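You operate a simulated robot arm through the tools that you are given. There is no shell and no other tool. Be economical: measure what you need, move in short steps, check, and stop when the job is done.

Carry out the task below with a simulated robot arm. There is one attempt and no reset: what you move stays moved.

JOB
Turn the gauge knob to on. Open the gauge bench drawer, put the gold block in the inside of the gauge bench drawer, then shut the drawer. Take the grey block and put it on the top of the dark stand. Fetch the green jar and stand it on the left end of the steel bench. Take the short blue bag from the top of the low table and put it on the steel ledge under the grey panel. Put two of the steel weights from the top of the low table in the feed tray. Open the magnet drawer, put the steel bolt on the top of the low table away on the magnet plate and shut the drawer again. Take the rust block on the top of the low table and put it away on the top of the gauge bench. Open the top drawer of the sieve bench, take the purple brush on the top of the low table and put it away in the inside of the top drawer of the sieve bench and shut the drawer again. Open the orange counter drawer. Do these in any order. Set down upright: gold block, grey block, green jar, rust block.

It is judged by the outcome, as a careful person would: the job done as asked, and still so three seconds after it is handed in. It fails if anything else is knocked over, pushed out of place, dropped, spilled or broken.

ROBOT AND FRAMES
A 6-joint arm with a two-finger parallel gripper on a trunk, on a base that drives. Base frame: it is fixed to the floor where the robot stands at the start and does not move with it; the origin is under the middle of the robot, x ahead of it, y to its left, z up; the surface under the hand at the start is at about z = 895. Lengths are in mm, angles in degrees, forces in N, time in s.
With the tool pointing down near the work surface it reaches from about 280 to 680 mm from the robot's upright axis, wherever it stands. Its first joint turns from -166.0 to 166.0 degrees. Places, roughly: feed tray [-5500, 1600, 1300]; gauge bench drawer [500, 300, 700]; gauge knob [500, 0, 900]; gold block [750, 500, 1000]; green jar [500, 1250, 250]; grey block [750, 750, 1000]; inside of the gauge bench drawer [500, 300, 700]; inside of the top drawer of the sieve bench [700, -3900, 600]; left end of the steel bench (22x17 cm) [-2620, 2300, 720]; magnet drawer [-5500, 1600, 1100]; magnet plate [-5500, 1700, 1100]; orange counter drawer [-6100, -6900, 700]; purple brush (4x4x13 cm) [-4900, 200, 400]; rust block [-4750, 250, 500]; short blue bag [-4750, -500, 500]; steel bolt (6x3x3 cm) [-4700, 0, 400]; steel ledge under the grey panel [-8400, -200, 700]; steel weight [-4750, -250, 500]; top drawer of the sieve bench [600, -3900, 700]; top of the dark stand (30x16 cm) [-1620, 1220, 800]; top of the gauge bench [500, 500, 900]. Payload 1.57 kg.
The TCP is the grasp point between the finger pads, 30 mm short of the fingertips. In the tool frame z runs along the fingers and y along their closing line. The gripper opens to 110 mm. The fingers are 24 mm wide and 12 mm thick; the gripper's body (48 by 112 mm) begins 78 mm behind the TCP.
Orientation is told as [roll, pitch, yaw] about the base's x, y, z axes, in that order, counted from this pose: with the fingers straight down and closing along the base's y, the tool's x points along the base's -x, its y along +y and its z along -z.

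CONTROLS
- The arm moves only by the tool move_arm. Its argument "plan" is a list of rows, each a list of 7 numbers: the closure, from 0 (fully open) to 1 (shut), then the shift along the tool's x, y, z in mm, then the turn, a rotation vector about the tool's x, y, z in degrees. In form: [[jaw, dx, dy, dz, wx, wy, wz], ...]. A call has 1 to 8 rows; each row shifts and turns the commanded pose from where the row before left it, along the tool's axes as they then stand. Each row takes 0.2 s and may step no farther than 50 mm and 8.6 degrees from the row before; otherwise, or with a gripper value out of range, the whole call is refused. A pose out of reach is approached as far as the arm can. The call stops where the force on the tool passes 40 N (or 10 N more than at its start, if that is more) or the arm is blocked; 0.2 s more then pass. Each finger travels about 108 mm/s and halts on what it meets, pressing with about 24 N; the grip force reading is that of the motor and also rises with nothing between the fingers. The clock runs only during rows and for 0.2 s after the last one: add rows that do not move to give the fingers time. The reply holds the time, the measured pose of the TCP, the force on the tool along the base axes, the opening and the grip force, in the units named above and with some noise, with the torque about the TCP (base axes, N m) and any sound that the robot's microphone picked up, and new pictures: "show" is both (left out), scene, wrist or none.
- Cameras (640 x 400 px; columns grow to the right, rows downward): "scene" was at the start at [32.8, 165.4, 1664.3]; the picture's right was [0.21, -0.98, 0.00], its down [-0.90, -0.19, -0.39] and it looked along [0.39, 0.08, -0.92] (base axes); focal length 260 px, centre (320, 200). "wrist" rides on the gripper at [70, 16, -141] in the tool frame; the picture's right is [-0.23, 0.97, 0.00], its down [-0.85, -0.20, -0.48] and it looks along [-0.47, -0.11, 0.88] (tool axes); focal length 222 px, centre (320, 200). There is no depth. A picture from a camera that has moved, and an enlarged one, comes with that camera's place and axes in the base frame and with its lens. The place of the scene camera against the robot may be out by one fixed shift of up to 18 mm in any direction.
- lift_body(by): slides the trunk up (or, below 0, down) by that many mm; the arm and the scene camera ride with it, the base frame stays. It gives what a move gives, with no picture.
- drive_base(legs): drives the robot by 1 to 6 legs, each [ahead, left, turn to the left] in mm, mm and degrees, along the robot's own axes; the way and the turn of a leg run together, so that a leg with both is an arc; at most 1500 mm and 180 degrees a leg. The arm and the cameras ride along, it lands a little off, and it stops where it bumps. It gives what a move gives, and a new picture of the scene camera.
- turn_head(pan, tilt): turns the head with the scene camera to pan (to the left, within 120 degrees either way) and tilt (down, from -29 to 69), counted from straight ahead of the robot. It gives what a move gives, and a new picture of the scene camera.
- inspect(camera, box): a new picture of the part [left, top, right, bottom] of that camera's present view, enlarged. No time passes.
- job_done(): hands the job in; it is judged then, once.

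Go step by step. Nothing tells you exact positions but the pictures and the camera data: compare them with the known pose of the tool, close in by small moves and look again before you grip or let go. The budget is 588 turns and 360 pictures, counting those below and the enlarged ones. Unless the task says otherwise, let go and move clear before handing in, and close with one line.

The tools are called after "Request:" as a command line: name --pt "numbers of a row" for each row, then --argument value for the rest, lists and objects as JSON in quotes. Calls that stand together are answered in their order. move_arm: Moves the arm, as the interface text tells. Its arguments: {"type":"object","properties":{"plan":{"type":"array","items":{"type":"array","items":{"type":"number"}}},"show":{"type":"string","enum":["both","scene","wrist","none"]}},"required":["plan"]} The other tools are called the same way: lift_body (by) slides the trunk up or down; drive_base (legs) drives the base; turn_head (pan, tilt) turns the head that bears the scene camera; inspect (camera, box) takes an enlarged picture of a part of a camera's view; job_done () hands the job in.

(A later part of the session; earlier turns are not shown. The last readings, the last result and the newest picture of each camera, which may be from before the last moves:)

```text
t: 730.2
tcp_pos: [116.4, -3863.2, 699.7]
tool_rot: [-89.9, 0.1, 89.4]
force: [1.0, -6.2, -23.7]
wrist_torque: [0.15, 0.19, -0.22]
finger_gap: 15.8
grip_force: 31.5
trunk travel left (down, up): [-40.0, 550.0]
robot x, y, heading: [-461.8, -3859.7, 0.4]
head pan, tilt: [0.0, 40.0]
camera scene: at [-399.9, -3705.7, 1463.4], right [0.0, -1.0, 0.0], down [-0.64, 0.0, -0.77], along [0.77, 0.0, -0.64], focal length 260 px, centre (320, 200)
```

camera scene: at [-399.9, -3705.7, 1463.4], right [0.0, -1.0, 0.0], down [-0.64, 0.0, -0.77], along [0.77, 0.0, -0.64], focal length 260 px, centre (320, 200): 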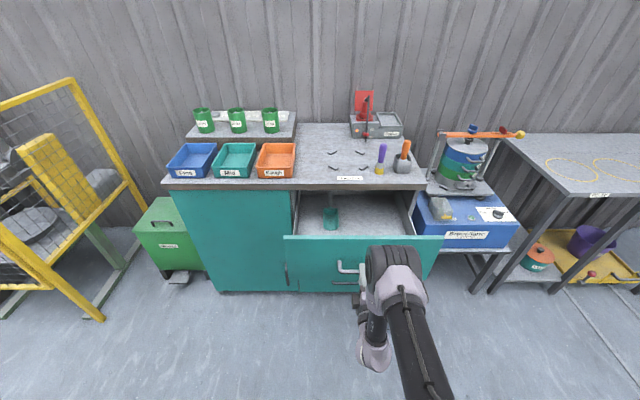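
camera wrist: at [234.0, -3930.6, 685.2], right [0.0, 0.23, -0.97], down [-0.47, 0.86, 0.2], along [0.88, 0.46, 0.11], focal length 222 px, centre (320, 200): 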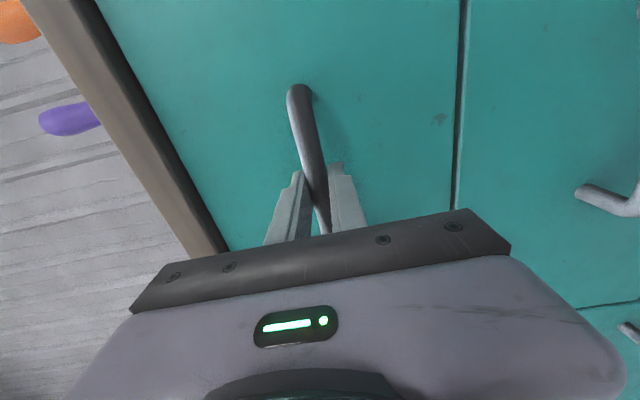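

Request:
move_arm --pt "0.7 0 0 0 0 0 0" --pt "0.5 0 0 0 0 0 0" --pt "0.5 0 0 -20 0 0 0" --show "none"

Request:
drive_base --legs '[[-80, 0, 0]]'

Request:
lift_body --by 240

Request:
move_arm --pt "0.5 0 -40 0 -8.5 0 0" --pt "0.5 0 -40 0 -8.5 0 0" --pt "0.5 0 -30 0 -8.5 0 0" --pt "0.5 0 0 0 -8.5 0 0" --pt "0.5 0 0 0 -8.5 0 0" --pt "0.5 0 0 0 -8.5 0 0" --pt "0.5 0 0 0 -8.5 0 0" --pt "0.5 0 0 0 -8.5 0 0" --show "none"

Request:
move_arm --pt "0.5 0 0 0 -8.5 0 0" --pt "0.5 0 0 0 -8.5 0 0" --pt "0.5 0 0 0 -4.9 0 0" --pt "0.5 0 0 0 0 0 8.5" --pt "0.5 0 0 0 0 0 8.5" --pt "0.5 0 0 0 0 0 8.5" --pt "0.5 0 0 0 0 0 8.5" --pt "0.5 0 0 0 0 0 8.5" --show "none"

Request:
move_arm --pt "0.5 0 0 0 0 0 8.5" --pt "0.5 0 0 0 0 0 8.5" --pt "0.5 0 0 0 0 0 8.5" --pt "0.5 0 0 0 0 0 8.5" --pt "0.5 0 0 0 0 0 8.5" --pt "0.5 0 0 0 0 0 4.5" --show "scene"

```text
t: 731.0
tcp_pos: [95.8, -3862.1, 701.6]
tool_rot: [-89.9, 0.0, 89.4]
force: [-0.9, -0.6, 0.9]
wrist_torque: [0.02, -0.01, -0.04]
finger_gap: 55.1
grip_force: 0.0
trunk travel left (down, up): [-40.0, 550.0]
robot x, y, heading: [-459.2, -3858.9, 0.3]
head pan, tilt: [0.0, 40.0]
```

```text
t: 732.0
tcp_pos: [16.7, -3863.4, 701.2]
tool_rot: [-89.9, 0.0, 89.4]
force: [0.2, 0.2, 1.1]
wrist_torque: [0.01, -0.01, 0.01]
finger_gap: 55.2
grip_force: 0.0
trunk travel left (down, up): [-40.0, 550.0]
robot x, y, heading: [-545.3, -3856.3, -0.0]
head pan, tilt: [0.0, 40.0]
camera scene: at [-482.4, -3705.4, 1463.5], right [0.0, -1.0, 0.0], down [-0.64, 0.0, -0.77], along [0.77, 0.0, -0.64], focal length 260 px, centre (320, 200)
```

scene: 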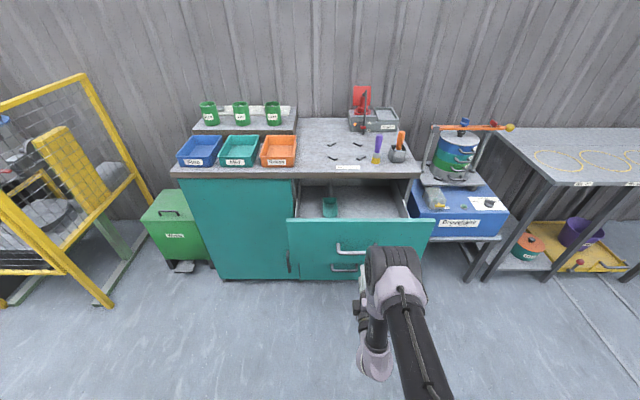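

```text
t: 734.5
tcp_pos: [16.4, -3862.8, 941.4]
tool_rot: [-89.9, 0.1, 89.4]
force: [0.1, 0.2, 0.5]
wrist_torque: [0.0, 0.02, -0.01]
finger_gap: 55.2
grip_force: 0.1
trunk travel left (down, up): [-280.0, 310.0]
robot x, y, heading: [-542.7, -3859.3, 0.3]
head pan, tilt: [0.0, 40.0]
```

```text
t: 736.3
tcp_pos: [32.9, -3862.1, 1048.8]
tool_rot: [-22.0, 0.2, 89.5]
force: [0.5, -0.8, -0.2]
wrist_torque: [0.01, -0.03, 0.02]
finger_gap: 55.0
grip_force: 0.1
trunk travel left (down, up): [-280.0, 310.0]
robot x, y, heading: [-539.7, -3857.0, -0.1]
head pan, tilt: [0.0, 40.0]
```

```text
t: 738.1
tcp_pos: [32.5, -3863.2, 1049.3]
tool_rot: [-0.2, 0.1, 46.7]
force: [0.0, 0.4, -0.8]
wrist_torque: [-0.02, 0.0, -0.01]
finger_gap: 55.0
grip_force: 0.0
trunk travel left (down, up): [-280.0, 310.0]
robot x, y, heading: [-543.9, -3858.3, 0.0]
head pan, tilt: [0.0, 40.0]
```

```text
t: 739.5
tcp_pos: [31.9, -3861.5, 1050.2]
tool_rot: [-0.1, -0.1, -0.3]
force: [1.5, 0.1, -0.2]
wrist_torque: [0.01, -0.02, -0.02]
finger_gap: 54.8
grip_force: 0.1
trunk travel left (down, up): [-280.0, 310.0]
robot x, y, heading: [-543.8, -3861.9, 0.1]
head pan, tilt: [0.0, 40.0]
camera scene: at [-482.3, -3705.4, 1703.5], right [0.0, -1.0, 0.0], down [-0.64, 0.0, -0.77], along [0.77, 0.0, -0.64], focal length 260 px, centre (320, 200)
```

scene: 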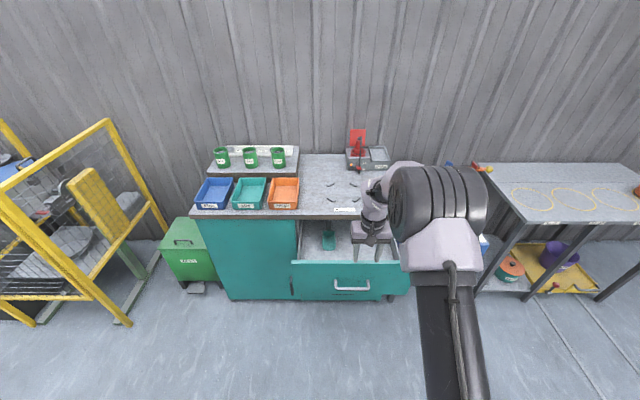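

Request:
drive_base --legs '[[375, -92, 0]]'

Request:
move_arm --pt "0.5 -20 0 0 0 0 0" --show "wrist"

```text
t: 742.0
tcp_pos: [405.2, -3956.5, 1049.1]
tool_rot: [-0.1, -0.1, -0.1]
force: [0.1, 0.4, -0.1]
wrist_torque: [0.01, 0.03, -0.02]
finger_gap: 55.1
grip_force: 0.1
trunk travel left (down, up): [-280.0, 310.0]
robot x, y, heading: [-169.9, -3951.4, 0.1]
head pan, tilt: [0.0, 40.0]
camera scene: at [-108.2, -3797.7, 1703.5], right [0.0, -1.0, 0.0], down [-0.64, 0.0, -0.77], along [0.77, 0.0, -0.64], focal length 260 px, centre (320, 200)
```

scene: 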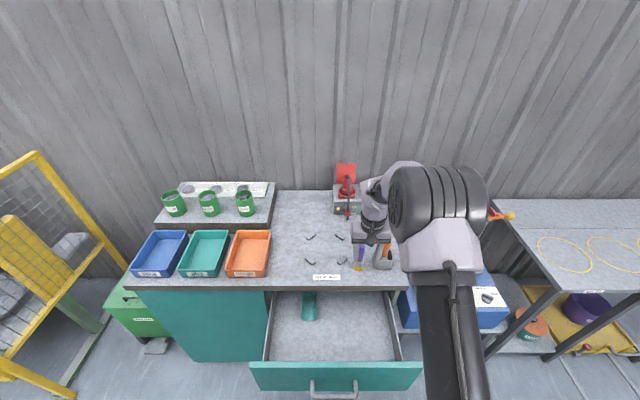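

```text
t: 742.4
tcp_pos: [425.3, -3955.4, 1049.1]
tool_rot: [-0.2, -0.1, -0.2]
force: [0.0, -0.1, -0.1]
wrist_torque: [0.0, 0.02, -0.01]
finger_gap: 54.9
grip_force: 0.0
trunk travel left (down, up): [-280.0, 310.0]
robot x, y, heading: [-172.8, -3954.9, -0.3]
head pan, tilt: [0.0, 40.0]
camera wrist: at [355.9, -3939.0, 1191.3], right [0.23, 0.97, 0.0], down [0.85, -0.2, 0.48], along [0.47, -0.11, -0.88], focal length 222 px, centre (320, 200)
```

wrist: 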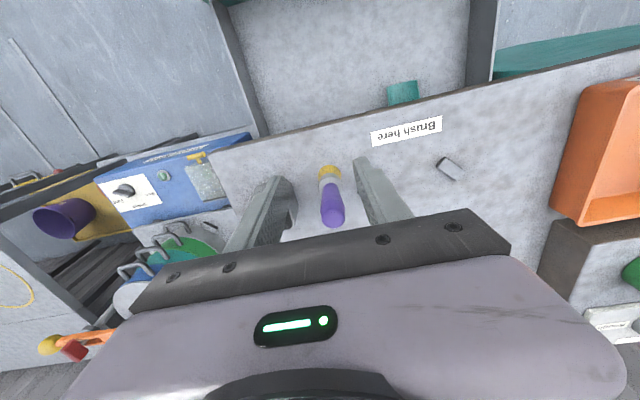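

Request:
move_arm --pt "0.55 -40 0 0 0 0 0" --pt "0.55 -18 0 20 0 0 0" --pt "0.55 0 0 35 0 0 0" --pt "0.55 0 0 30 0 0 0" --show "wrist"

```text
t: 743.4
tcp_pos: [482.1, -3957.2, 964.4]
tool_rot: [-0.2, -0.1, -0.2]
force: [0.2, 0.0, -0.4]
wrist_torque: [-0.04, 0.01, -0.02]
finger_gap: 49.8
grip_force: 0.0
trunk travel left (down, up): [-280.0, 310.0]
robot x, y, heading: [-170.8, -3951.7, 0.1]
head pan, tilt: [0.0, 40.0]
camera wrist: at [413.3, -3939.4, 1106.9], right [0.23, 0.97, 0.0], down [0.85, -0.2, 0.48], along [0.47, -0.11, -0.88], focal length 222 px, centre (320, 200)
```

wrist: 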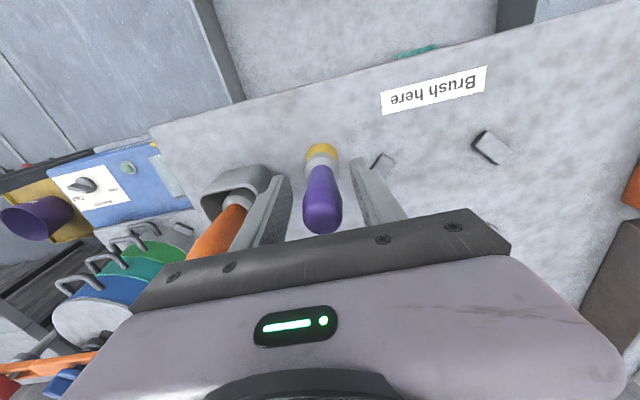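

Request:
move_arm --pt "0.8 0 0 0 0 0 0" --pt "1 0 0 0 0 0 0" --pt "1 0 0 0 0 0 0" --pt "1 0 0 -45 0 0 0" --pt "1 0 0 -45 0 0 0" --pt "1 40 15 0 0 0 0" --pt "1 40 15 0 0 0 0" --pt "1 40 15 0 0 0 0" --show "none"

Request:
move_arm --pt "1 40 15 0 0 0 0" --pt "1 34 16 0 0 0 0" --pt "1 0 0 45 0 0 0" --pt "1 0 0 45 0 0 0" --pt "1 0 0 45 0 0 0" --show "both"

```text
t: 745.2
tcp_pos: [359.0, -3911.2, 1054.2]
tool_rot: [-0.2, -0.1, -0.2]
force: [-0.4, -0.5, -1.2]
wrist_torque: [-0.02, -0.02, 0.05]
finger_gap: 25.9
grip_force: 24.1
trunk travel left (down, up): [-280.0, 310.0]
robot x, y, heading: [-174.2, -3951.7, 0.2]
head pan, tilt: [0.0, 40.0]
```

```text
t: 746.4
tcp_pos: [289.1, -3881.7, 918.4]
tool_rot: [-0.1, -0.1, -0.2]
force: [0.7, 0.2, -1.6]
wrist_torque: [0.02, 0.0, 0.03]
finger_gap: 25.9
grip_force: 24.9
trunk travel left (down, up): [-280.0, 310.0]
robot x, y, heading: [-171.7, -3948.4, -0.0]
head pan, tilt: [0.0, 40.0]
camera scene: at [-107.9, -3797.3, 1703.4], right [0.0, -1.0, 0.0], down [-0.64, 0.0, -0.77], along [0.77, 0.0, -0.64], focal length 260 px, centre (320, 200)
camera wrist: at [220.0, -3863.7, 1060.6], right [0.23, 0.97, 0.0], down [0.85, -0.2, 0.48], along [0.47, -0.11, -0.88], focal length 222 px, centre (320, 200)
```

scene: 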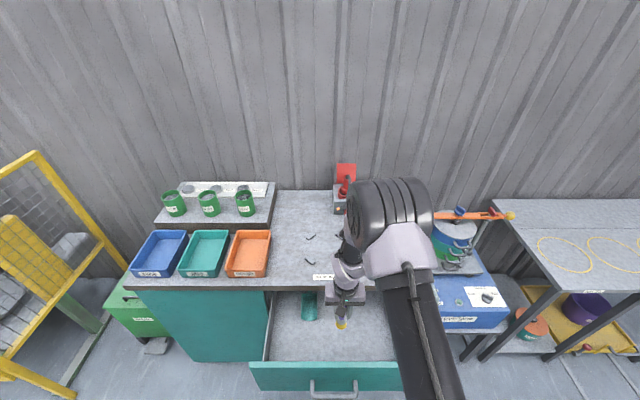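
wrist: 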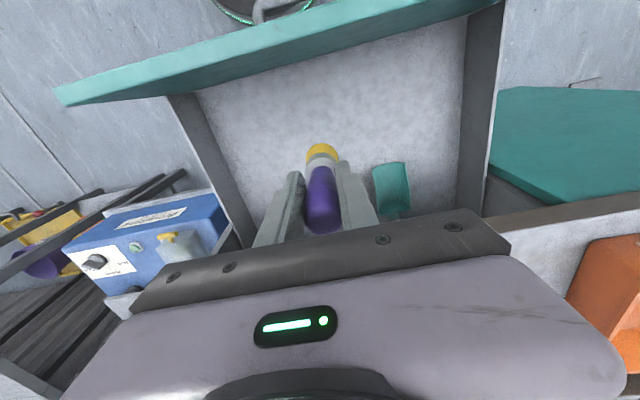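

Request:
move_arm --pt "1 10 -10 45 0 0 0" --pt "1 0 0 45 0 0 0" --pt "1 0 0 30 0 0 0" --pt "1 0 0 8 0 0 0" --pt "1 0 0 8 0 0 0" --show "wrist"

```text
t: 747.6
tcp_pos: [279.6, -3889.6, 782.2]
tool_rot: [0.0, -0.1, -0.1]
force: [-0.9, -0.2, -0.9]
wrist_torque: [0.0, 0.02, -0.01]
finger_gap: 25.7
grip_force: 24.7
trunk travel left (down, up): [-280.0, 310.0]
robot x, y, heading: [-170.4, -3949.6, 0.1]
head pan, tilt: [0.0, 40.0]
camera wrist: at [209.8, -3873.0, 924.9], right [0.23, 0.97, 0.0], down [0.85, -0.2, 0.48], along [0.47, -0.11, -0.88], focal length 222 px, centre (320, 200)
```

wrist: 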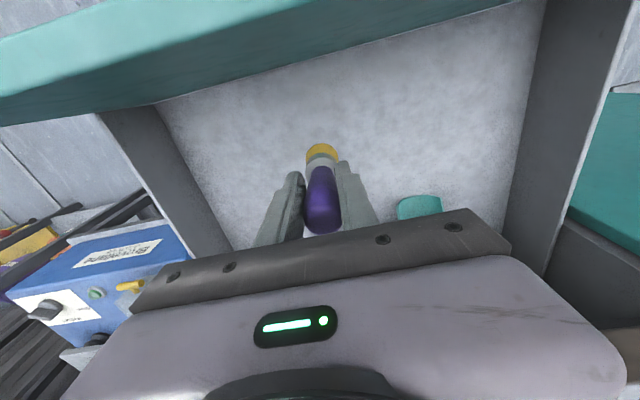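

Request:
move_arm --pt "1 0 0 10 0 0 0" --pt "1 0 0 8 0 0 0" --pt "1 0 0 6 0 0 0" --pt "1 0 0 6 0 0 0" --pt "1 0 0 5 0 0 0" --show "none"

```text
t: 748.8
tcp_pos: [279.7, -3890.3, 748.7]
tool_rot: [-0.1, -0.1, -0.2]
force: [-0.5, -0.4, -1.4]
wrist_torque: [0.0, 0.04, -0.03]
finger_gap: 25.7
grip_force: 24.4
trunk travel left (down, up): [-280.0, 310.0]
robot x, y, heading: [-174.4, -3951.1, 0.0]
head pan, tilt: [0.0, 40.0]
```

Request:
move_arm --pt "1 0 0 6 0 0 0" --pt "1 0 0 5 0 0 0" --pt "1 0 0 5 0 0 0" --pt "1 0 0 4 0 0 0" --pt "1 0 0 4 0 0 0" --show "none"

```text
t: 750.0
tcp_pos: [278.8, -3890.1, 724.0]
tool_rot: [-0.1, 0.0, -0.2]
force: [0.3, 0.8, -0.8]
wrist_torque: [0.0, 0.01, 0.02]
finger_gap: 26.1
grip_force: 24.0
trunk travel left (down, up): [-280.0, 310.0]
robot x, y, heading: [-169.4, -3948.4, 0.2]
head pan, tilt: [0.0, 40.0]
```

Request:
move_arm --pt "1 0 0 5 0 0 0" --pt "1 0 0 4 0 0 0" --pt "1 0 0 4 0 0 0" --pt "1 0 0 4 0 0 0" --pt "1 0 0 4 0 0 0" --show "wrist"

```text
t: 751.2
tcp_pos: [279.5, -3890.5, 704.2]
tool_rot: [0.0, -0.3, -0.2]
force: [1.7, -1.2, 21.3]
wrist_torque: [0.02, -0.27, 0.01]
finger_gap: 26.3
grip_force: 23.7
trunk travel left (down, up): [-280.0, 310.0]
robot x, y, heading: [-167.3, -3950.0, 0.3]
head pan, tilt: [0.0, 40.0]
camera wrist: at [209.8, -3872.9, 846.1], right [0.23, 0.97, 0.0], down [0.85, -0.2, 0.48], along [0.47, -0.11, -0.88], focal length 222 px, centre (320, 200)
```

wrist: 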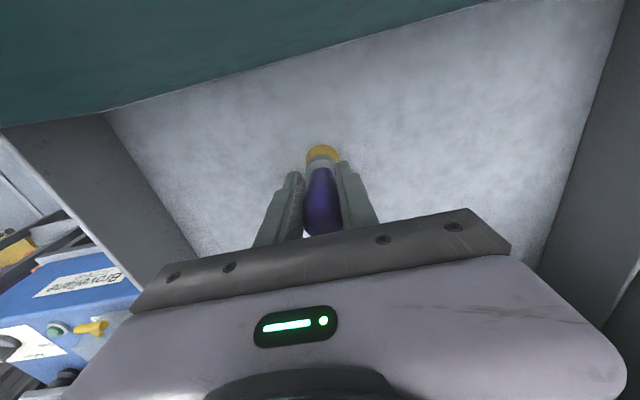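

Request:
move_arm --pt "0.75 0 0 0 0 0 0" --pt "0.55 0 0 0 0 0 0" --pt "0.55 0 0 -20 0 0 0" --pt "0.55 0 0 -40 0 0 0" --pt "0.55 0 0 -50 0 0 0" --pt "0.55 0 0 -50 0 0 0" --pt "0.55 0 0 -50 0 0 0" --pt "0.55 0 0 -50 0 0 0" --show "wrist"

```text
t: 753.0
tcp_pos: [278.3, -3890.0, 964.1]
tool_rot: [-0.1, -0.1, -0.1]
force: [-1.3, 0.2, 0.5]
wrist_torque: [0.0, -0.01, 0.0]
finger_gap: 49.2
grip_force: 0.0
trunk travel left (down, up): [-280.0, 310.0]
robot x, y, heading: [-173.2, -3947.5, -0.0]
head pan, tilt: [0.0, 40.0]
camera wrist: at [208.9, -3872.3, 1106.1], right [0.23, 0.97, 0.0], down [0.85, -0.2, 0.48], along [0.47, -0.11, -0.88], focal length 222 px, centre (320, 200)
```

wrist: 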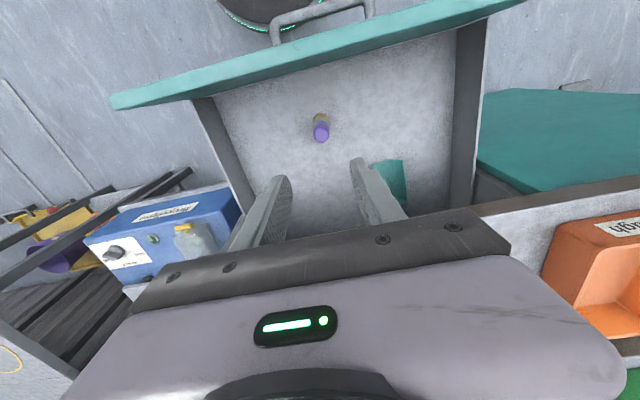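

Request:
drive_base --legs '[[-390, 40, 0]]'

Request:
lift_body --by -240

Request:
move_arm --pt "1 -14 10 -45 0 0 -8.5" --pt "1 -15 0 -45 0 0 -8.5" --pt "1 -10 0 -45 0 0 -8.5" --pt "1 0 0 -45 0 0 -8.5" --pt "1 0 0 -30 0 0 -8.5" --pt "1 0 0 0 0 0 -8.5" --pt "1 0 0 0 0 0 -8.5" --pt "1 0 0 0 0 0 -8.5" --show "none"

Request:
move_arm --pt "1 0 0 0 0 0 -8.5" --pt "1 0 0 0 0 0 -8.5" --pt "1 0 0 0 0 0 -5" --pt "1 0 -20 20 8.5 0 0" --pt "1 0 -20 20 8.5 0 0" --pt "1 0 -20 20 8.5 0 0" --pt "1 0 0 20 8.5 0 0" --pt "1 0 0 20 8.5 0 0" --show "none"

Request:
move_arm --pt "1 0 20 0 8.5 0 0" --pt "1 0 25 0 8.5 0 0" --pt "1 0 25 0 8.5 0 0" --pt "1 0 25 0 8.5 0 0" --pt "1 0 25 0 8.5 0 0" --pt "1 0 25 0 5 0 0" --show "wrist"

```text
t: 755.4
tcp_pos: [-112.2, -3851.0, 963.0]
tool_rot: [-0.1, -0.1, -0.6]
force: [-1.2, -0.6, 0.8]
wrist_torque: [-0.02, -0.04, 0.01]
finger_gap: 49.4
grip_force: 0.1
trunk travel left (down, up): [-280.0, 310.0]
robot x, y, heading: [-557.1, -3907.4, -0.1]
head pan, tilt: [0.0, 40.0]
camera scene: at [-499.4, -3756.7, 1703.5], right [-0.01, -1.0, 0.0], down [-0.64, 0.0, -0.77], along [0.77, 0.0, -0.64], focal length 260 px, centre (320, 200)
```

scene: 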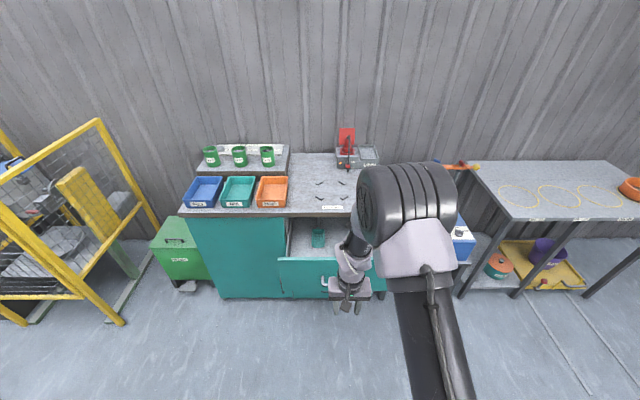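

```text
t: 757.9
tcp_pos: [-111.6, -3850.3, 723.3]
tool_rot: [-0.2, -0.1, -0.5]
force: [-0.9, 0.7, 0.4]
wrist_torque: [-0.02, 0.02, -0.01]
finger_gap: 49.3
grip_force: 0.0
trunk travel left (down, up): [-40.0, 550.0]
robot x, y, heading: [-552.7, -3909.2, -0.2]
head pan, tilt: [0.0, 40.0]
```

```text
t: 759.7
tcp_pos: [-73.3, -3834.5, 932.6]
tool_rot: [-0.1, 0.0, 67.6]
force: [0.2, -0.6, -0.1]
wrist_torque: [-0.01, 0.02, 0.02]
finger_gap: 0.0
grip_force: 21.4
trunk travel left (down, up): [-40.0, 550.0]
robot x, y, heading: [-562.2, -3909.0, -0.3]
head pan, tilt: [0.0, 40.0]
```

```text
t: 761.5
tcp_pos: [3.3, -3851.6, 862.7]
tool_rot: [-34.1, 3.1, 87.7]
force: [0.1, -0.3, -0.9]
wrist_torque: [-0.01, -0.04, 0.0]
finger_gap: 0.0
grip_force: 20.8
out of reach, approached as far as the arm can: row 7, 8
trunk travel left (down, up): [-40.0, 550.0]
robot x, y, heading: [-558.8, -3912.6, -0.3]
head pan, tilt: [0.0, 40.0]
```

```text
t: 762.9
tcp_pos: [-87.9, -3701.8, 798.0]
tool_rot: [-81.5, 3.2, 87.0]
force: [1.2, 0.0, -0.6]
wrist_torque: [0.0, 0.04, 0.03]
finger_gap: 0.0
grip_force: 21.1
out of reach, approached as far as the arm can: row 2, 3, 4, 5, 6
trunk travel left (down, up): [-40.0, 550.0]
robot x, y, heading: [-556.9, -3907.8, -0.2]
head pan, tilt: [0.0, 40.0]
camera wrist: at [-232.8, -3763.2, 809.0], right [-0.13, 0.18, -0.97], down [-0.4, 0.89, 0.22], along [0.91, 0.42, -0.05], focal length 222 px, centre (320, 200)
```

wrist: 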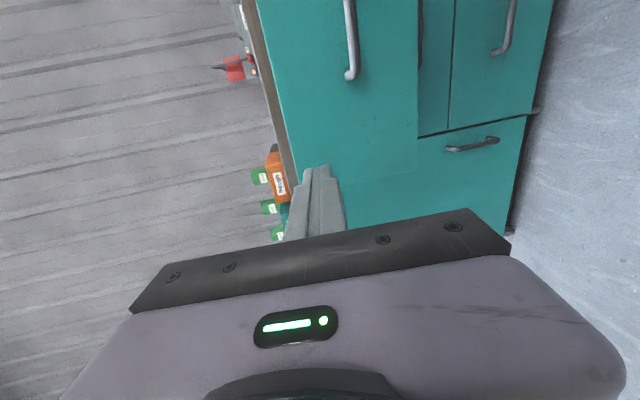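

Request:
move_arm --pt "1 0 0 40 0 0 0" --pt "1 20 20 30 4 0 0" --pt "1 30 20 10 4 0 0" --pt "1 40 20 0 0 0 0" --pt "1 30 20 0 0 0 0" --show "wrist"

```text
t: 764.1
tcp_pos: [-86.2, -3671.0, 725.0]
tool_rot: [-89.3, 3.1, 86.5]
force: [-0.9, 0.3, -0.2]
wrist_torque: [0.0, 0.01, 0.01]
finger_gap: 0.0
grip_force: 21.2
out of reach, approached as far as the arm can: row 1, 2, 3, 4, 5
trunk travel left (down, up): [-40.0, 550.0]
robot x, y, heading: [-560.5, -3911.7, -0.3]
head pan, tilt: [0.0, 40.0]
camera wrist: at [-230.4, -3732.3, 715.4], right [0.0, 0.17, -0.98], down [-0.42, 0.89, 0.16], along [0.91, 0.42, 0.07], focal length 222 px, centre (320, 200)
```

wrist: 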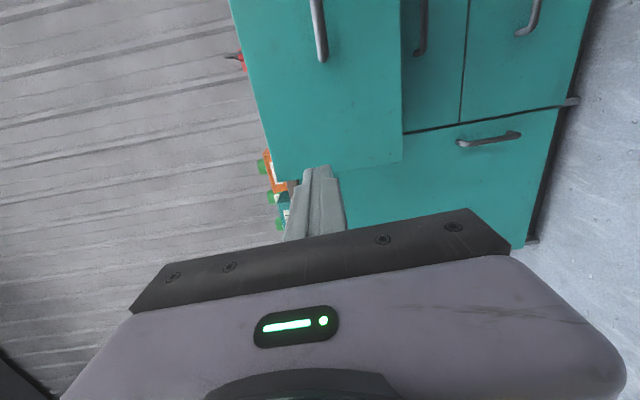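

Request:
move_arm --pt "1 0 0 45 0 0 0" --pt "1 0 0 45 0 0 0" --pt "1 0 20 40 0 0 0" --show "none"

```text
t: 764.9
tcp_pos: [29.2, -3624.3, 705.7]
tool_rot: [-89.5, 3.2, 87.1]
force: [0.1, -0.2, 1.0]
wrist_torque: [-0.01, 0.0, 0.02]
finger_gap: 0.1
grip_force: 21.1
out of reach, approached as far as the arm can: row 1, 2, 3
trunk travel left (down, up): [-40.0, 550.0]
robot x, y, heading: [-561.0, -3909.4, -0.3]
head pan, tilt: [0.0, 40.0]
```

Request:
move_arm --pt "1 0 0 0 0 0 8.5" --pt "1 0 0 0 0 0 8.5" --pt "1 40 0 0 0 0 0" --pt "1 40 0 0 0 0 0" --show "none"

```text
t: 765.9
tcp_pos: [18.7, -3640.2, 681.7]
tool_rot: [-89.0, -14.0, 85.8]
force: [0.2, -0.8, 1.4]
wrist_torque: [-0.02, 0.0, 0.01]
finger_gap: 0.1
grip_force: 21.8
out of reach, approached as far as the arm can: row 3, 4
trunk travel left (down, up): [-40.0, 550.0]
robot x, y, heading: [-560.1, -3906.2, -0.3]
head pan, tilt: [0.0, 40.0]
```

Request:
move_arm --pt "1 0 -20 0 0 0 -8.5" --pt "1 0 -20 0 0 0 -8.5" --pt "1 0 -20 0 -8.5 0 0" --pt "1 0 -20 0 -8.5 0 0" --pt "1 0 -20 0 -8.5 0 0" --pt "1 0 0 0 -8.5 0 0" --pt "1 0 0 0 -8.5 0 0" --pt "1 0 0 0 -8.5 0 0" --show "none"

Request:
move_arm --pt "1 0 0 0 -8.5 0 0" --pt "1 0 0 0 -8.5 0 0" --pt "1 0 0 0 -8.5 0 0" --pt "1 0 0 0 -8.5 0 0" --pt "1 0 0 0 -4 0 0" --pt "1 40 0 0 0 0 0" --pt "1 40 0 0 0 0 0" --show "none"

```text
t: 767.7
tcp_pos: [26.2, -3622.5, 777.7]
tool_rot: [-38.5, 3.2, 87.8]
force: [0.4, 0.7, -0.1]
wrist_torque: [-0.01, -0.03, 0.01]
finger_gap: 0.0
grip_force: 21.5
out of reach, approached as far as the arm can: row 1, 2
trunk travel left (down, up): [-40.0, 550.0]
robot x, y, heading: [-559.5, -3909.4, -0.1]
head pan, tilt: [0.0, 40.0]
```

```text
t: 769.3
tcp_pos: [22.4, -3701.6, 782.0]
tool_rot: [-0.6, 3.1, 87.6]
force: [-0.1, 0.0, 0.0]
wrist_torque: [-0.02, 0.03, -0.01]
finger_gap: 0.0
grip_force: 21.2
trunk travel left (down, up): [-40.0, 550.0]
robot x, y, heading: [-557.9, -3910.7, -0.3]
head pan, tilt: [0.0, 40.0]
```

Request:
move_arm --pt "1 45 0 0 0 -3.1 0" --pt "1 45 0 0 0 0 0" --pt "1 45 0 0 0 0 0" --pt "1 45 0 0 0 0 -2.4" --pt "1 20 0 0 8.5 0 0" --pt "1 0 0 0 8.5 0 0" --pt "1 0 0 0 8.5 0 0" --pt "1 0 0 0 8.5 0 0" --show "none"

Request:
move_arm --pt "1 0 0 0 8.5 0 0" --pt "1 0 0 0 8.5 0 0" --pt "1 0 0 0 8.5 0 0" --pt "1 0 0 0 8.5 0 0" --pt "1 0 0 0 8.5 0 0" --pt "1 0 0 0 8.5 0 0" --pt "1 0 0 0 4.4 0 0" --show "wrist"

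```text
t: 771.1
tcp_pos: [15.6, -3901.5, 782.7]
tool_rot: [-34.6, 0.0, 90.0]
force: [0.1, 0.0, -0.2]
wrist_torque: [-0.01, -0.03, -0.01]
finger_gap: 0.0
grip_force: 21.0
trunk travel left (down, up): [-40.0, 550.0]
robot x, y, heading: [-558.6, -3912.5, -0.1]
head pan, tilt: [0.0, 40.0]
```

```text
t: 772.7
tcp_pos: [16.4, -3902.0, 782.8]
tool_rot: [-90.1, 0.1, 90.0]
force: [-0.5, 0.3, 0.0]
wrist_torque: [-0.01, 0.0, 0.01]
finger_gap: 0.0
grip_force: 20.8
trunk travel left (down, up): [-40.0, 550.0]
robot x, y, heading: [-558.3, -3910.0, -0.4]
head pan, tilt: [0.0, 40.0]
camera wrist: at [-124.9, -3971.3, 768.1], right [0.0, 0.23, -0.97], down [-0.48, 0.85, 0.2], along [0.88, 0.47, 0.11], focal length 222 px, centre (320, 200)
```

wrist: 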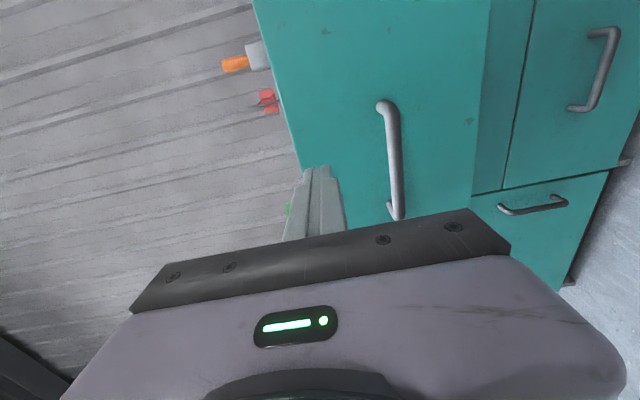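

Request:
move_arm --pt "1 -20 25 0 0 0 0" --pt "1 -20 0 0 0 0 0" --show "none"

Request:
drive_base --legs '[[340, 0, 0]]'

Request:
move_arm --pt "1 0 0 12 0 0 0" --pt "1 0 0 12 0 0 0" --pt "1 0 0 10 0 0 0" --pt "1 0 0 8 0 0 0" --pt "1 0 0 8 0 0 0" --pt "1 0 0 8 0 0 0" --show "wrist"

```text
t: 773.3
tcp_pos: [16.1, -3861.4, 757.7]
tool_rot: [-90.1, 0.0, 90.0]
force: [0.9, -0.1, 0.5]
wrist_torque: [-0.03, -0.01, 0.04]
finger_gap: 0.0
grip_force: 21.4
trunk travel left (down, up): [-40.0, 550.0]
robot x, y, heading: [-564.4, -3911.3, -0.3]
head pan, tilt: [0.0, 40.0]
```

```text
t: 775.6
tcp_pos: [355.2, -3863.1, 758.8]
tool_rot: [-90.1, 0.0, 90.1]
force: [0.3, 0.2, 0.3]
wrist_torque: [-0.05, 0.0, 0.0]
finger_gap: 0.2
grip_force: 21.4
trunk travel left (down, up): [-40.0, 550.0]
robot x, y, heading: [-218.9, -3911.4, -0.0]
head pan, tilt: [0.0, 40.0]
camera scene: at [-159.0, -3758.2, 1463.5], right [0.0, -1.0, 0.0], down [-0.64, 0.0, -0.77], along [0.77, 0.0, -0.64], focal length 260 px, centre (320, 200)
```

scene: 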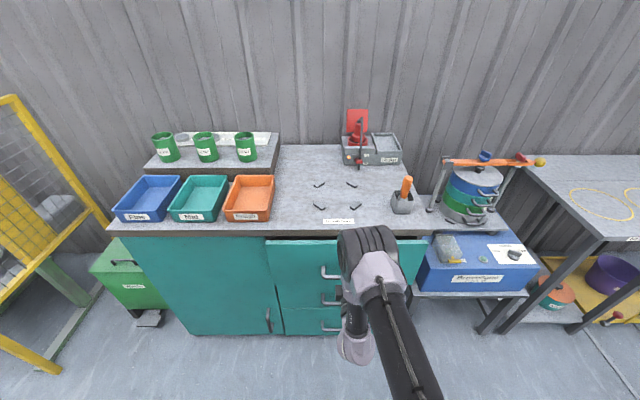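

```text
t: 776.7
tcp_pos: [393.9, -3862.1, 757.9]
tool_rot: [-89.8, 0.2, 90.3]
force: [-30.0, -0.4, 17.2]
wrist_torque: [-0.19, -0.61, -0.39]
finger_gap: 0.0
grip_force: 21.6
trunk travel left (down, up): [-40.0, 550.0]
robot x, y, heading: [-224.2, -3914.2, -0.3]
head pan, tilt: [0.0, 40.0]
stopped in row 5: the force on the tool passed its limit at 56 N (the readings are from after the stop); the commanded pose is now the measured one
camera wrist: at [254.0, -3932.4, 743.5], right [0.0, 0.22, -0.97], down [-0.48, 0.85, 0.2], along [0.88, 0.47, 0.11], focal length 222 px, centre (320, 200)
```

wrist: 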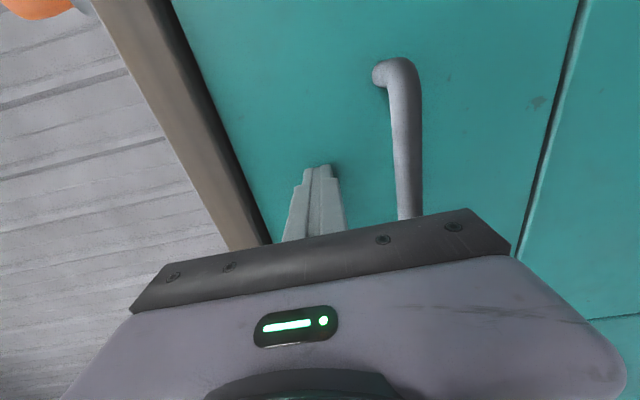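

Request:
drive_base --legs '[[-120, 0, 0], [0, -1500, 0], [0, -400, 0], [0, 0, -90]]'

Request:
turn_head --pan -70 --tilt 12

```text
t: 790.8
tcp_pos: [-302.6, -6427.2, 756.7]
tool_rot: [-89.8, 0.1, 0.9]
force: [0.2, -0.9, 0.4]
wrist_torque: [-0.01, -0.04, -0.03]
finger_gap: 0.0
grip_force: 21.7
trunk travel left (down, up): [-40.0, 550.0]
robot x, y, heading: [-360.4, -5809.7, -89.1]
head pan, tilt: [0.0, 40.0]
camera scene: at [-222.4, -5860.4, 1463.5], right [-1.0, -0.01, 0.0], down [-0.01, 0.64, -0.77], along [0.01, -0.77, -0.64], focal length 260 px, centre (320, 200)
```

scene: 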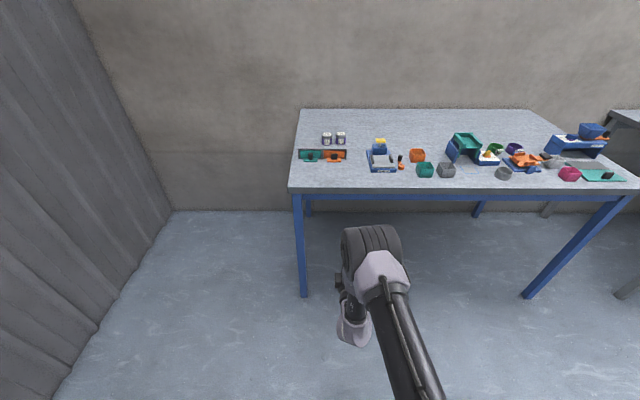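

```text
t: 792.2
tcp_pos: [-302.9, -6427.8, 755.6]
tool_rot: [-89.7, 0.1, 0.8]
force: [-0.6, 0.0, 0.4]
wrist_torque: [0.01, -0.02, 0.03]
finger_gap: 0.0
grip_force: 21.2
trunk travel left (down, up): [-40.0, 550.0]
robot x, y, heading: [-355.4, -5811.9, -89.7]
head pan, tilt: [-70.0, 12.0]
camera scene: at [-310.5, -5808.0, 1507.9], right [-0.35, 0.94, 0.0], down [0.2, 0.07, -0.98], along [-0.92, -0.34, -0.21], focal length 260 px, centre (320, 200)
```

scene: 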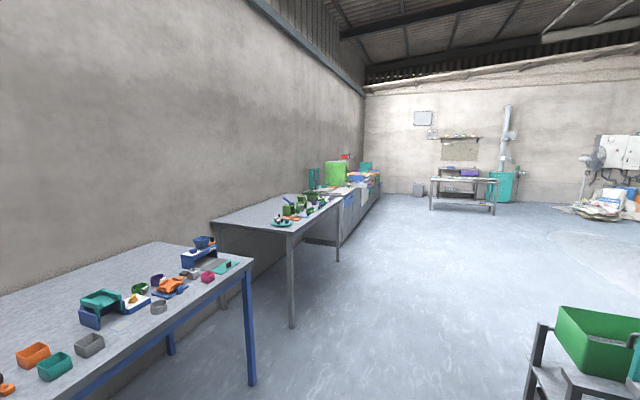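

Request:
drive_base --legs '[[0, -1500, -0.3], [0, -1500, 0], [0, -1500, 0], [0, -1240, 0]]'

Request:
turn_head --pan 0 --tilt 30

```text
t: 819.7
tcp_pos: [-6066.4, -6428.1, 755.7]
tool_rot: [-89.6, 0.0, 0.2]
force: [-0.2, -0.9, 0.0]
wrist_torque: [0.02, 0.02, 0.01]
finger_gap: 0.1
grip_force: 21.0
trunk travel left (down, up): [-40.0, 550.0]
robot x, y, heading: [-6115.0, -5811.4, -90.3]
head pan, tilt: [-70.0, 12.0]
camera scene: at [-6067.8, -5808.2, 1507.9], right [-0.34, 0.94, 0.0], down [0.2, 0.07, -0.98], along [-0.92, -0.33, -0.21], focal length 260 px, centre (320, 200)
```

scene: 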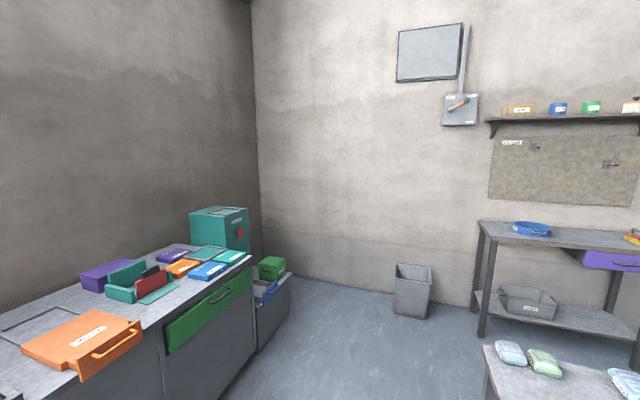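

```text
t: 821.1
tcp_pos: [-6066.6, -6428.3, 755.8]
tool_rot: [-89.8, 0.2, 0.2]
force: [-1.3, -0.1, 0.2]
wrist_torque: [0.01, 0.0, -0.03]
finger_gap: 0.3
grip_force: 21.4
trunk travel left (down, up): [-40.0, 550.0]
robot x, y, heading: [-6116.7, -5811.9, -90.1]
head pan, tilt: [0.0, 30.0]
camera scene: at [-5980.4, -5867.0, 1478.8], right [-1.0, 0.0, 0.0], down [0.0, 0.5, -0.87], along [0.0, -0.87, -0.5], focal length 260 px, centre (320, 200)
```

scene: 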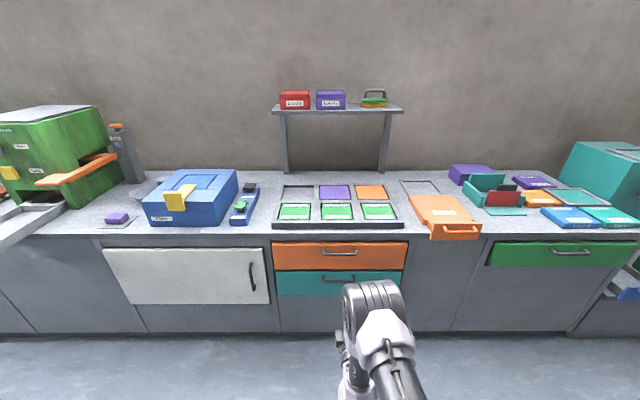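

Request:
move_arm --pt "0.5 0 0 0 0 0 0" --pt "0.5 0 0 0 0 0 0" --show "wrist"

```text
t: 821.7
tcp_pos: [-6067.5, -6426.6, 755.2]
tool_rot: [-89.7, 0.2, 0.1]
force: [-0.5, -0.6, 0.0]
wrist_torque: [0.02, -0.04, -0.01]
finger_gap: 54.9
grip_force: 0.0
trunk travel left (down, up): [-40.0, 550.0]
robot x, y, heading: [-6111.6, -5808.6, -90.2]
head pan, tilt: [0.0, 30.0]
camera wrist: at [-6136.1, -6285.9, 741.3], right [0.22, 0.01, -0.97], down [0.85, 0.48, 0.2], along [0.47, -0.88, 0.1], focal length 222 px, centre (320, 200)
```

wrist: 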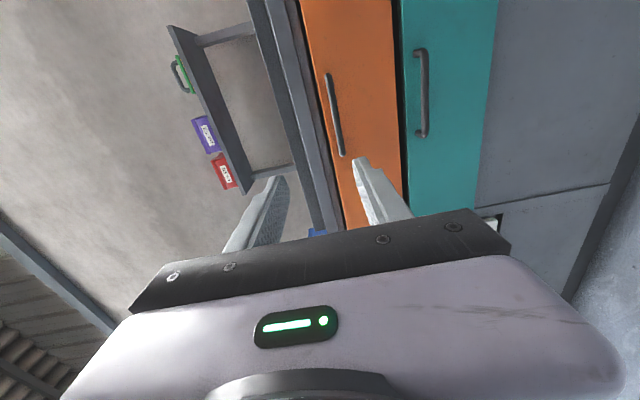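

Request:
move_arm --pt "0.5 0 30 0 0 0 0" --show "none"

Request:
drive_base --legs '[[160, 0, 0]]'

Request:
move_arm --pt "0.5 0 0 0 0 0 0" --show "wrist"

```text
t: 822.1
tcp_pos: [-6067.8, -6427.1, 724.6]
tool_rot: [-89.6, 0.1, 0.2]
force: [-0.2, -0.4, 0.0]
wrist_torque: [-0.01, 0.04, -0.01]
finger_gap: 54.9
grip_force: 0.1
trunk travel left (down, up): [-40.0, 550.0]
robot x, y, heading: [-6112.7, -5808.8, -90.2]
head pan, tilt: [0.0, 30.0]
```

```text
t: 823.5
tcp_pos: [-6067.4, -6588.2, 724.9]
tool_rot: [-89.6, 0.2, 0.2]
force: [-0.2, 0.5, 0.5]
wrist_torque: [0.01, 0.02, 0.01]
finger_gap: 55.1
grip_force: 0.0
trunk travel left (down, up): [-40.0, 550.0]
robot x, y, heading: [-6119.3, -5972.8, -90.2]
head pan, tilt: [0.0, 30.0]
camera scene: at [-5980.9, -6028.4, 1478.8], right [-1.0, 0.0, 0.0], down [0.0, 0.5, -0.87], along [0.0, -0.87, -0.5], focal length 260 px, centre (320, 200)
```

scene: 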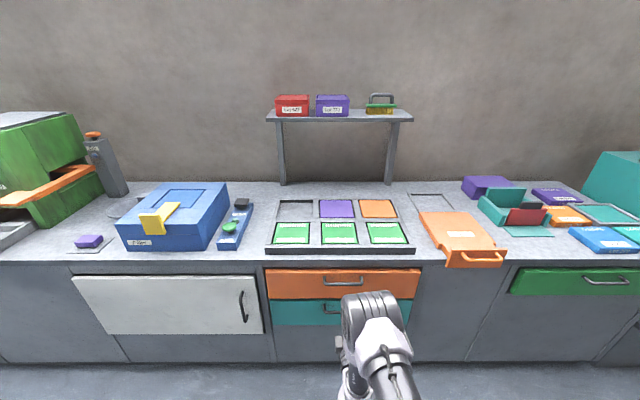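

```text
t: 823.9
tcp_pos: [-6067.1, -6587.5, 725.2]
tool_rot: [-89.6, 0.2, 0.2]
force: [-0.1, 0.3, 0.1]
wrist_torque: [0.02, -0.02, -0.03]
finger_gap: 54.7
grip_force: 0.2
trunk travel left (down, up): [-40.0, 550.0]
robot x, y, heading: [-6116.5, -5974.7, -90.5]
head pan, tilt: [0.0, 30.0]
camera wrist: at [-6136.7, -6446.9, 711.4], right [0.22, 0.01, -0.97], down [0.85, 0.48, 0.2], along [0.47, -0.88, 0.1], focal length 222 px, centre (320, 200)
```

wrist: 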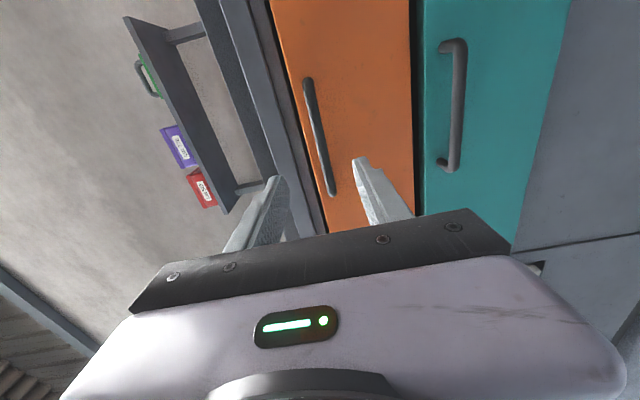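

Request:
drive_base --legs '[[100, 0, 0]]'

Request:
move_arm --pt "0.5 -3 1 20 0 0 0" --pt "0.5 0 0 14 0 0 0" --pt "0.8 0 0 0 0 0 0" --pt "1 0 0 0 0 0 0" --pt "1 0 0 0 0 0 0" --show "wrist"

```text
t: 825.1
tcp_pos: [-6068.0, -6688.8, 725.0]
tool_rot: [-89.6, 0.1, 0.2]
force: [0.5, -1.0, -0.3]
wrist_torque: [0.0, 0.0, 0.0]
finger_gap: 55.2
grip_force: 0.0
trunk travel left (down, up): [-40.0, 550.0]
robot x, y, heading: [-6115.9, -6071.1, -90.4]
head pan, tilt: [0.0, 30.0]
camera scene: at [-5981.2, -6127.7, 1478.8], right [-1.0, 0.0, 0.0], down [0.0, 0.5, -0.87], along [0.0, -0.87, -0.5], focal length 260 px, centre (320, 200)
```

scene: 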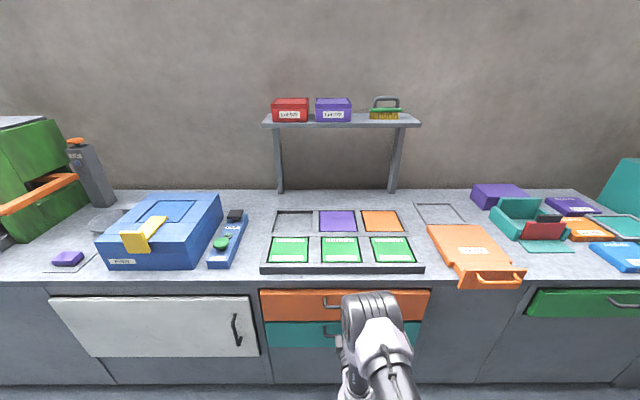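

```text
t: 826.3
tcp_pos: [-6064.1, -6720.9, 722.5]
tool_rot: [-89.5, 0.1, 0.0]
force: [1.7, 2.0, -11.2]
wrist_torque: [0.0, -0.41, 0.03]
finger_gap: 12.9
grip_force: 30.0
trunk travel left (down, up): [-40.0, 550.0]
robot x, y, heading: [-6114.4, -6067.1, -90.1]
head pan, tilt: [0.0, 30.0]
camera wrist: at [-6133.8, -6580.1, 709.1], right [0.23, 0.01, -0.97], down [0.85, 0.48, 0.2], along [0.47, -0.88, 0.1], focal length 222 px, centre (320, 200)
```

wrist: 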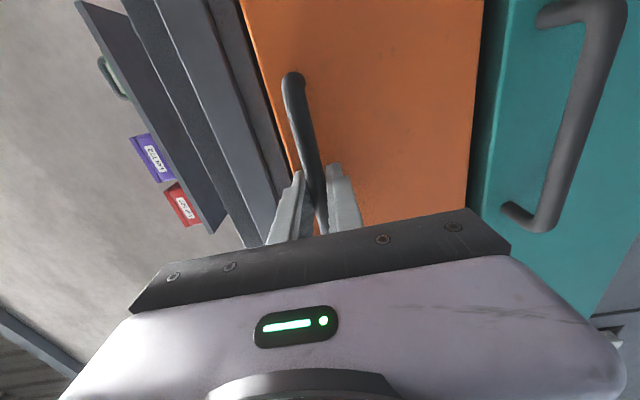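

Gripped (12.9 mm). Now I pull the drawer open by driving back.

Request:
drive_base --legs '[[-260, 0, 0]]'

```text
t: 828.1
tcp_pos: [-6065.3, -6465.6, 722.6]
tool_rot: [-89.5, 0.1, 0.2]
force: [-24.4, -0.7, -15.7]
wrist_torque: [-0.06, -0.04, -0.3]
finger_gap: 13.0
grip_force: 29.5
trunk travel left (down, up): [-40.0, 550.0]
robot x, y, heading: [-6116.9, -5810.9, -89.9]
head pan, tilt: [0.0, 30.0]
camera scene: at [-5982.9, -5871.5, 1478.9], right [-1.0, 0.0, 0.0], down [0.0, 0.5, -0.87], along [0.0, -0.87, -0.5], focal length 260 px, centre (320, 200)
```

scene: 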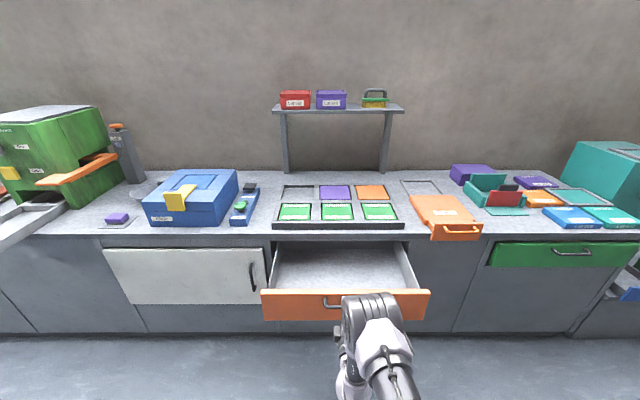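

Request:
drive_base --legs '[[-70, 0, 0]]'

```text
t: 829.1
tcp_pos: [-6064.3, -6393.6, 723.7]
tool_rot: [-89.5, 0.1, 0.2]
force: [-4.5, 2.5, -3.0]
wrist_torque: [0.07, -0.14, -0.42]
finger_gap: 12.7
grip_force: 29.5
trunk travel left (down, up): [-40.0, 550.0]
robot x, y, heading: [-6116.8, -5744.2, -90.2]
head pan, tilt: [0.0, 30.0]
camera scene: at [-5981.1, -5799.9, 1478.9], right [-1.0, 0.0, 0.0], down [0.0, 0.5, -0.87], along [0.0, -0.87, -0.5], focal length 260 px, centre (320, 200)
```

scene: 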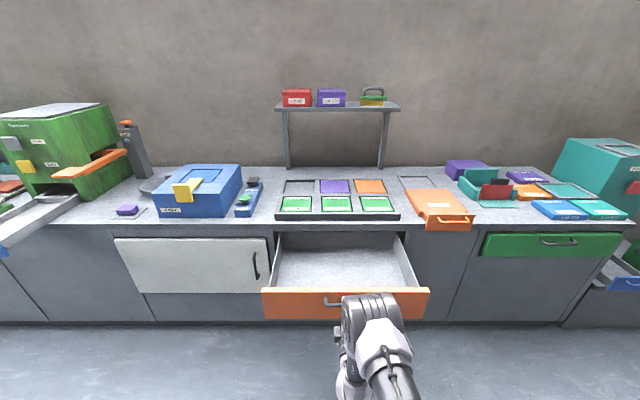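

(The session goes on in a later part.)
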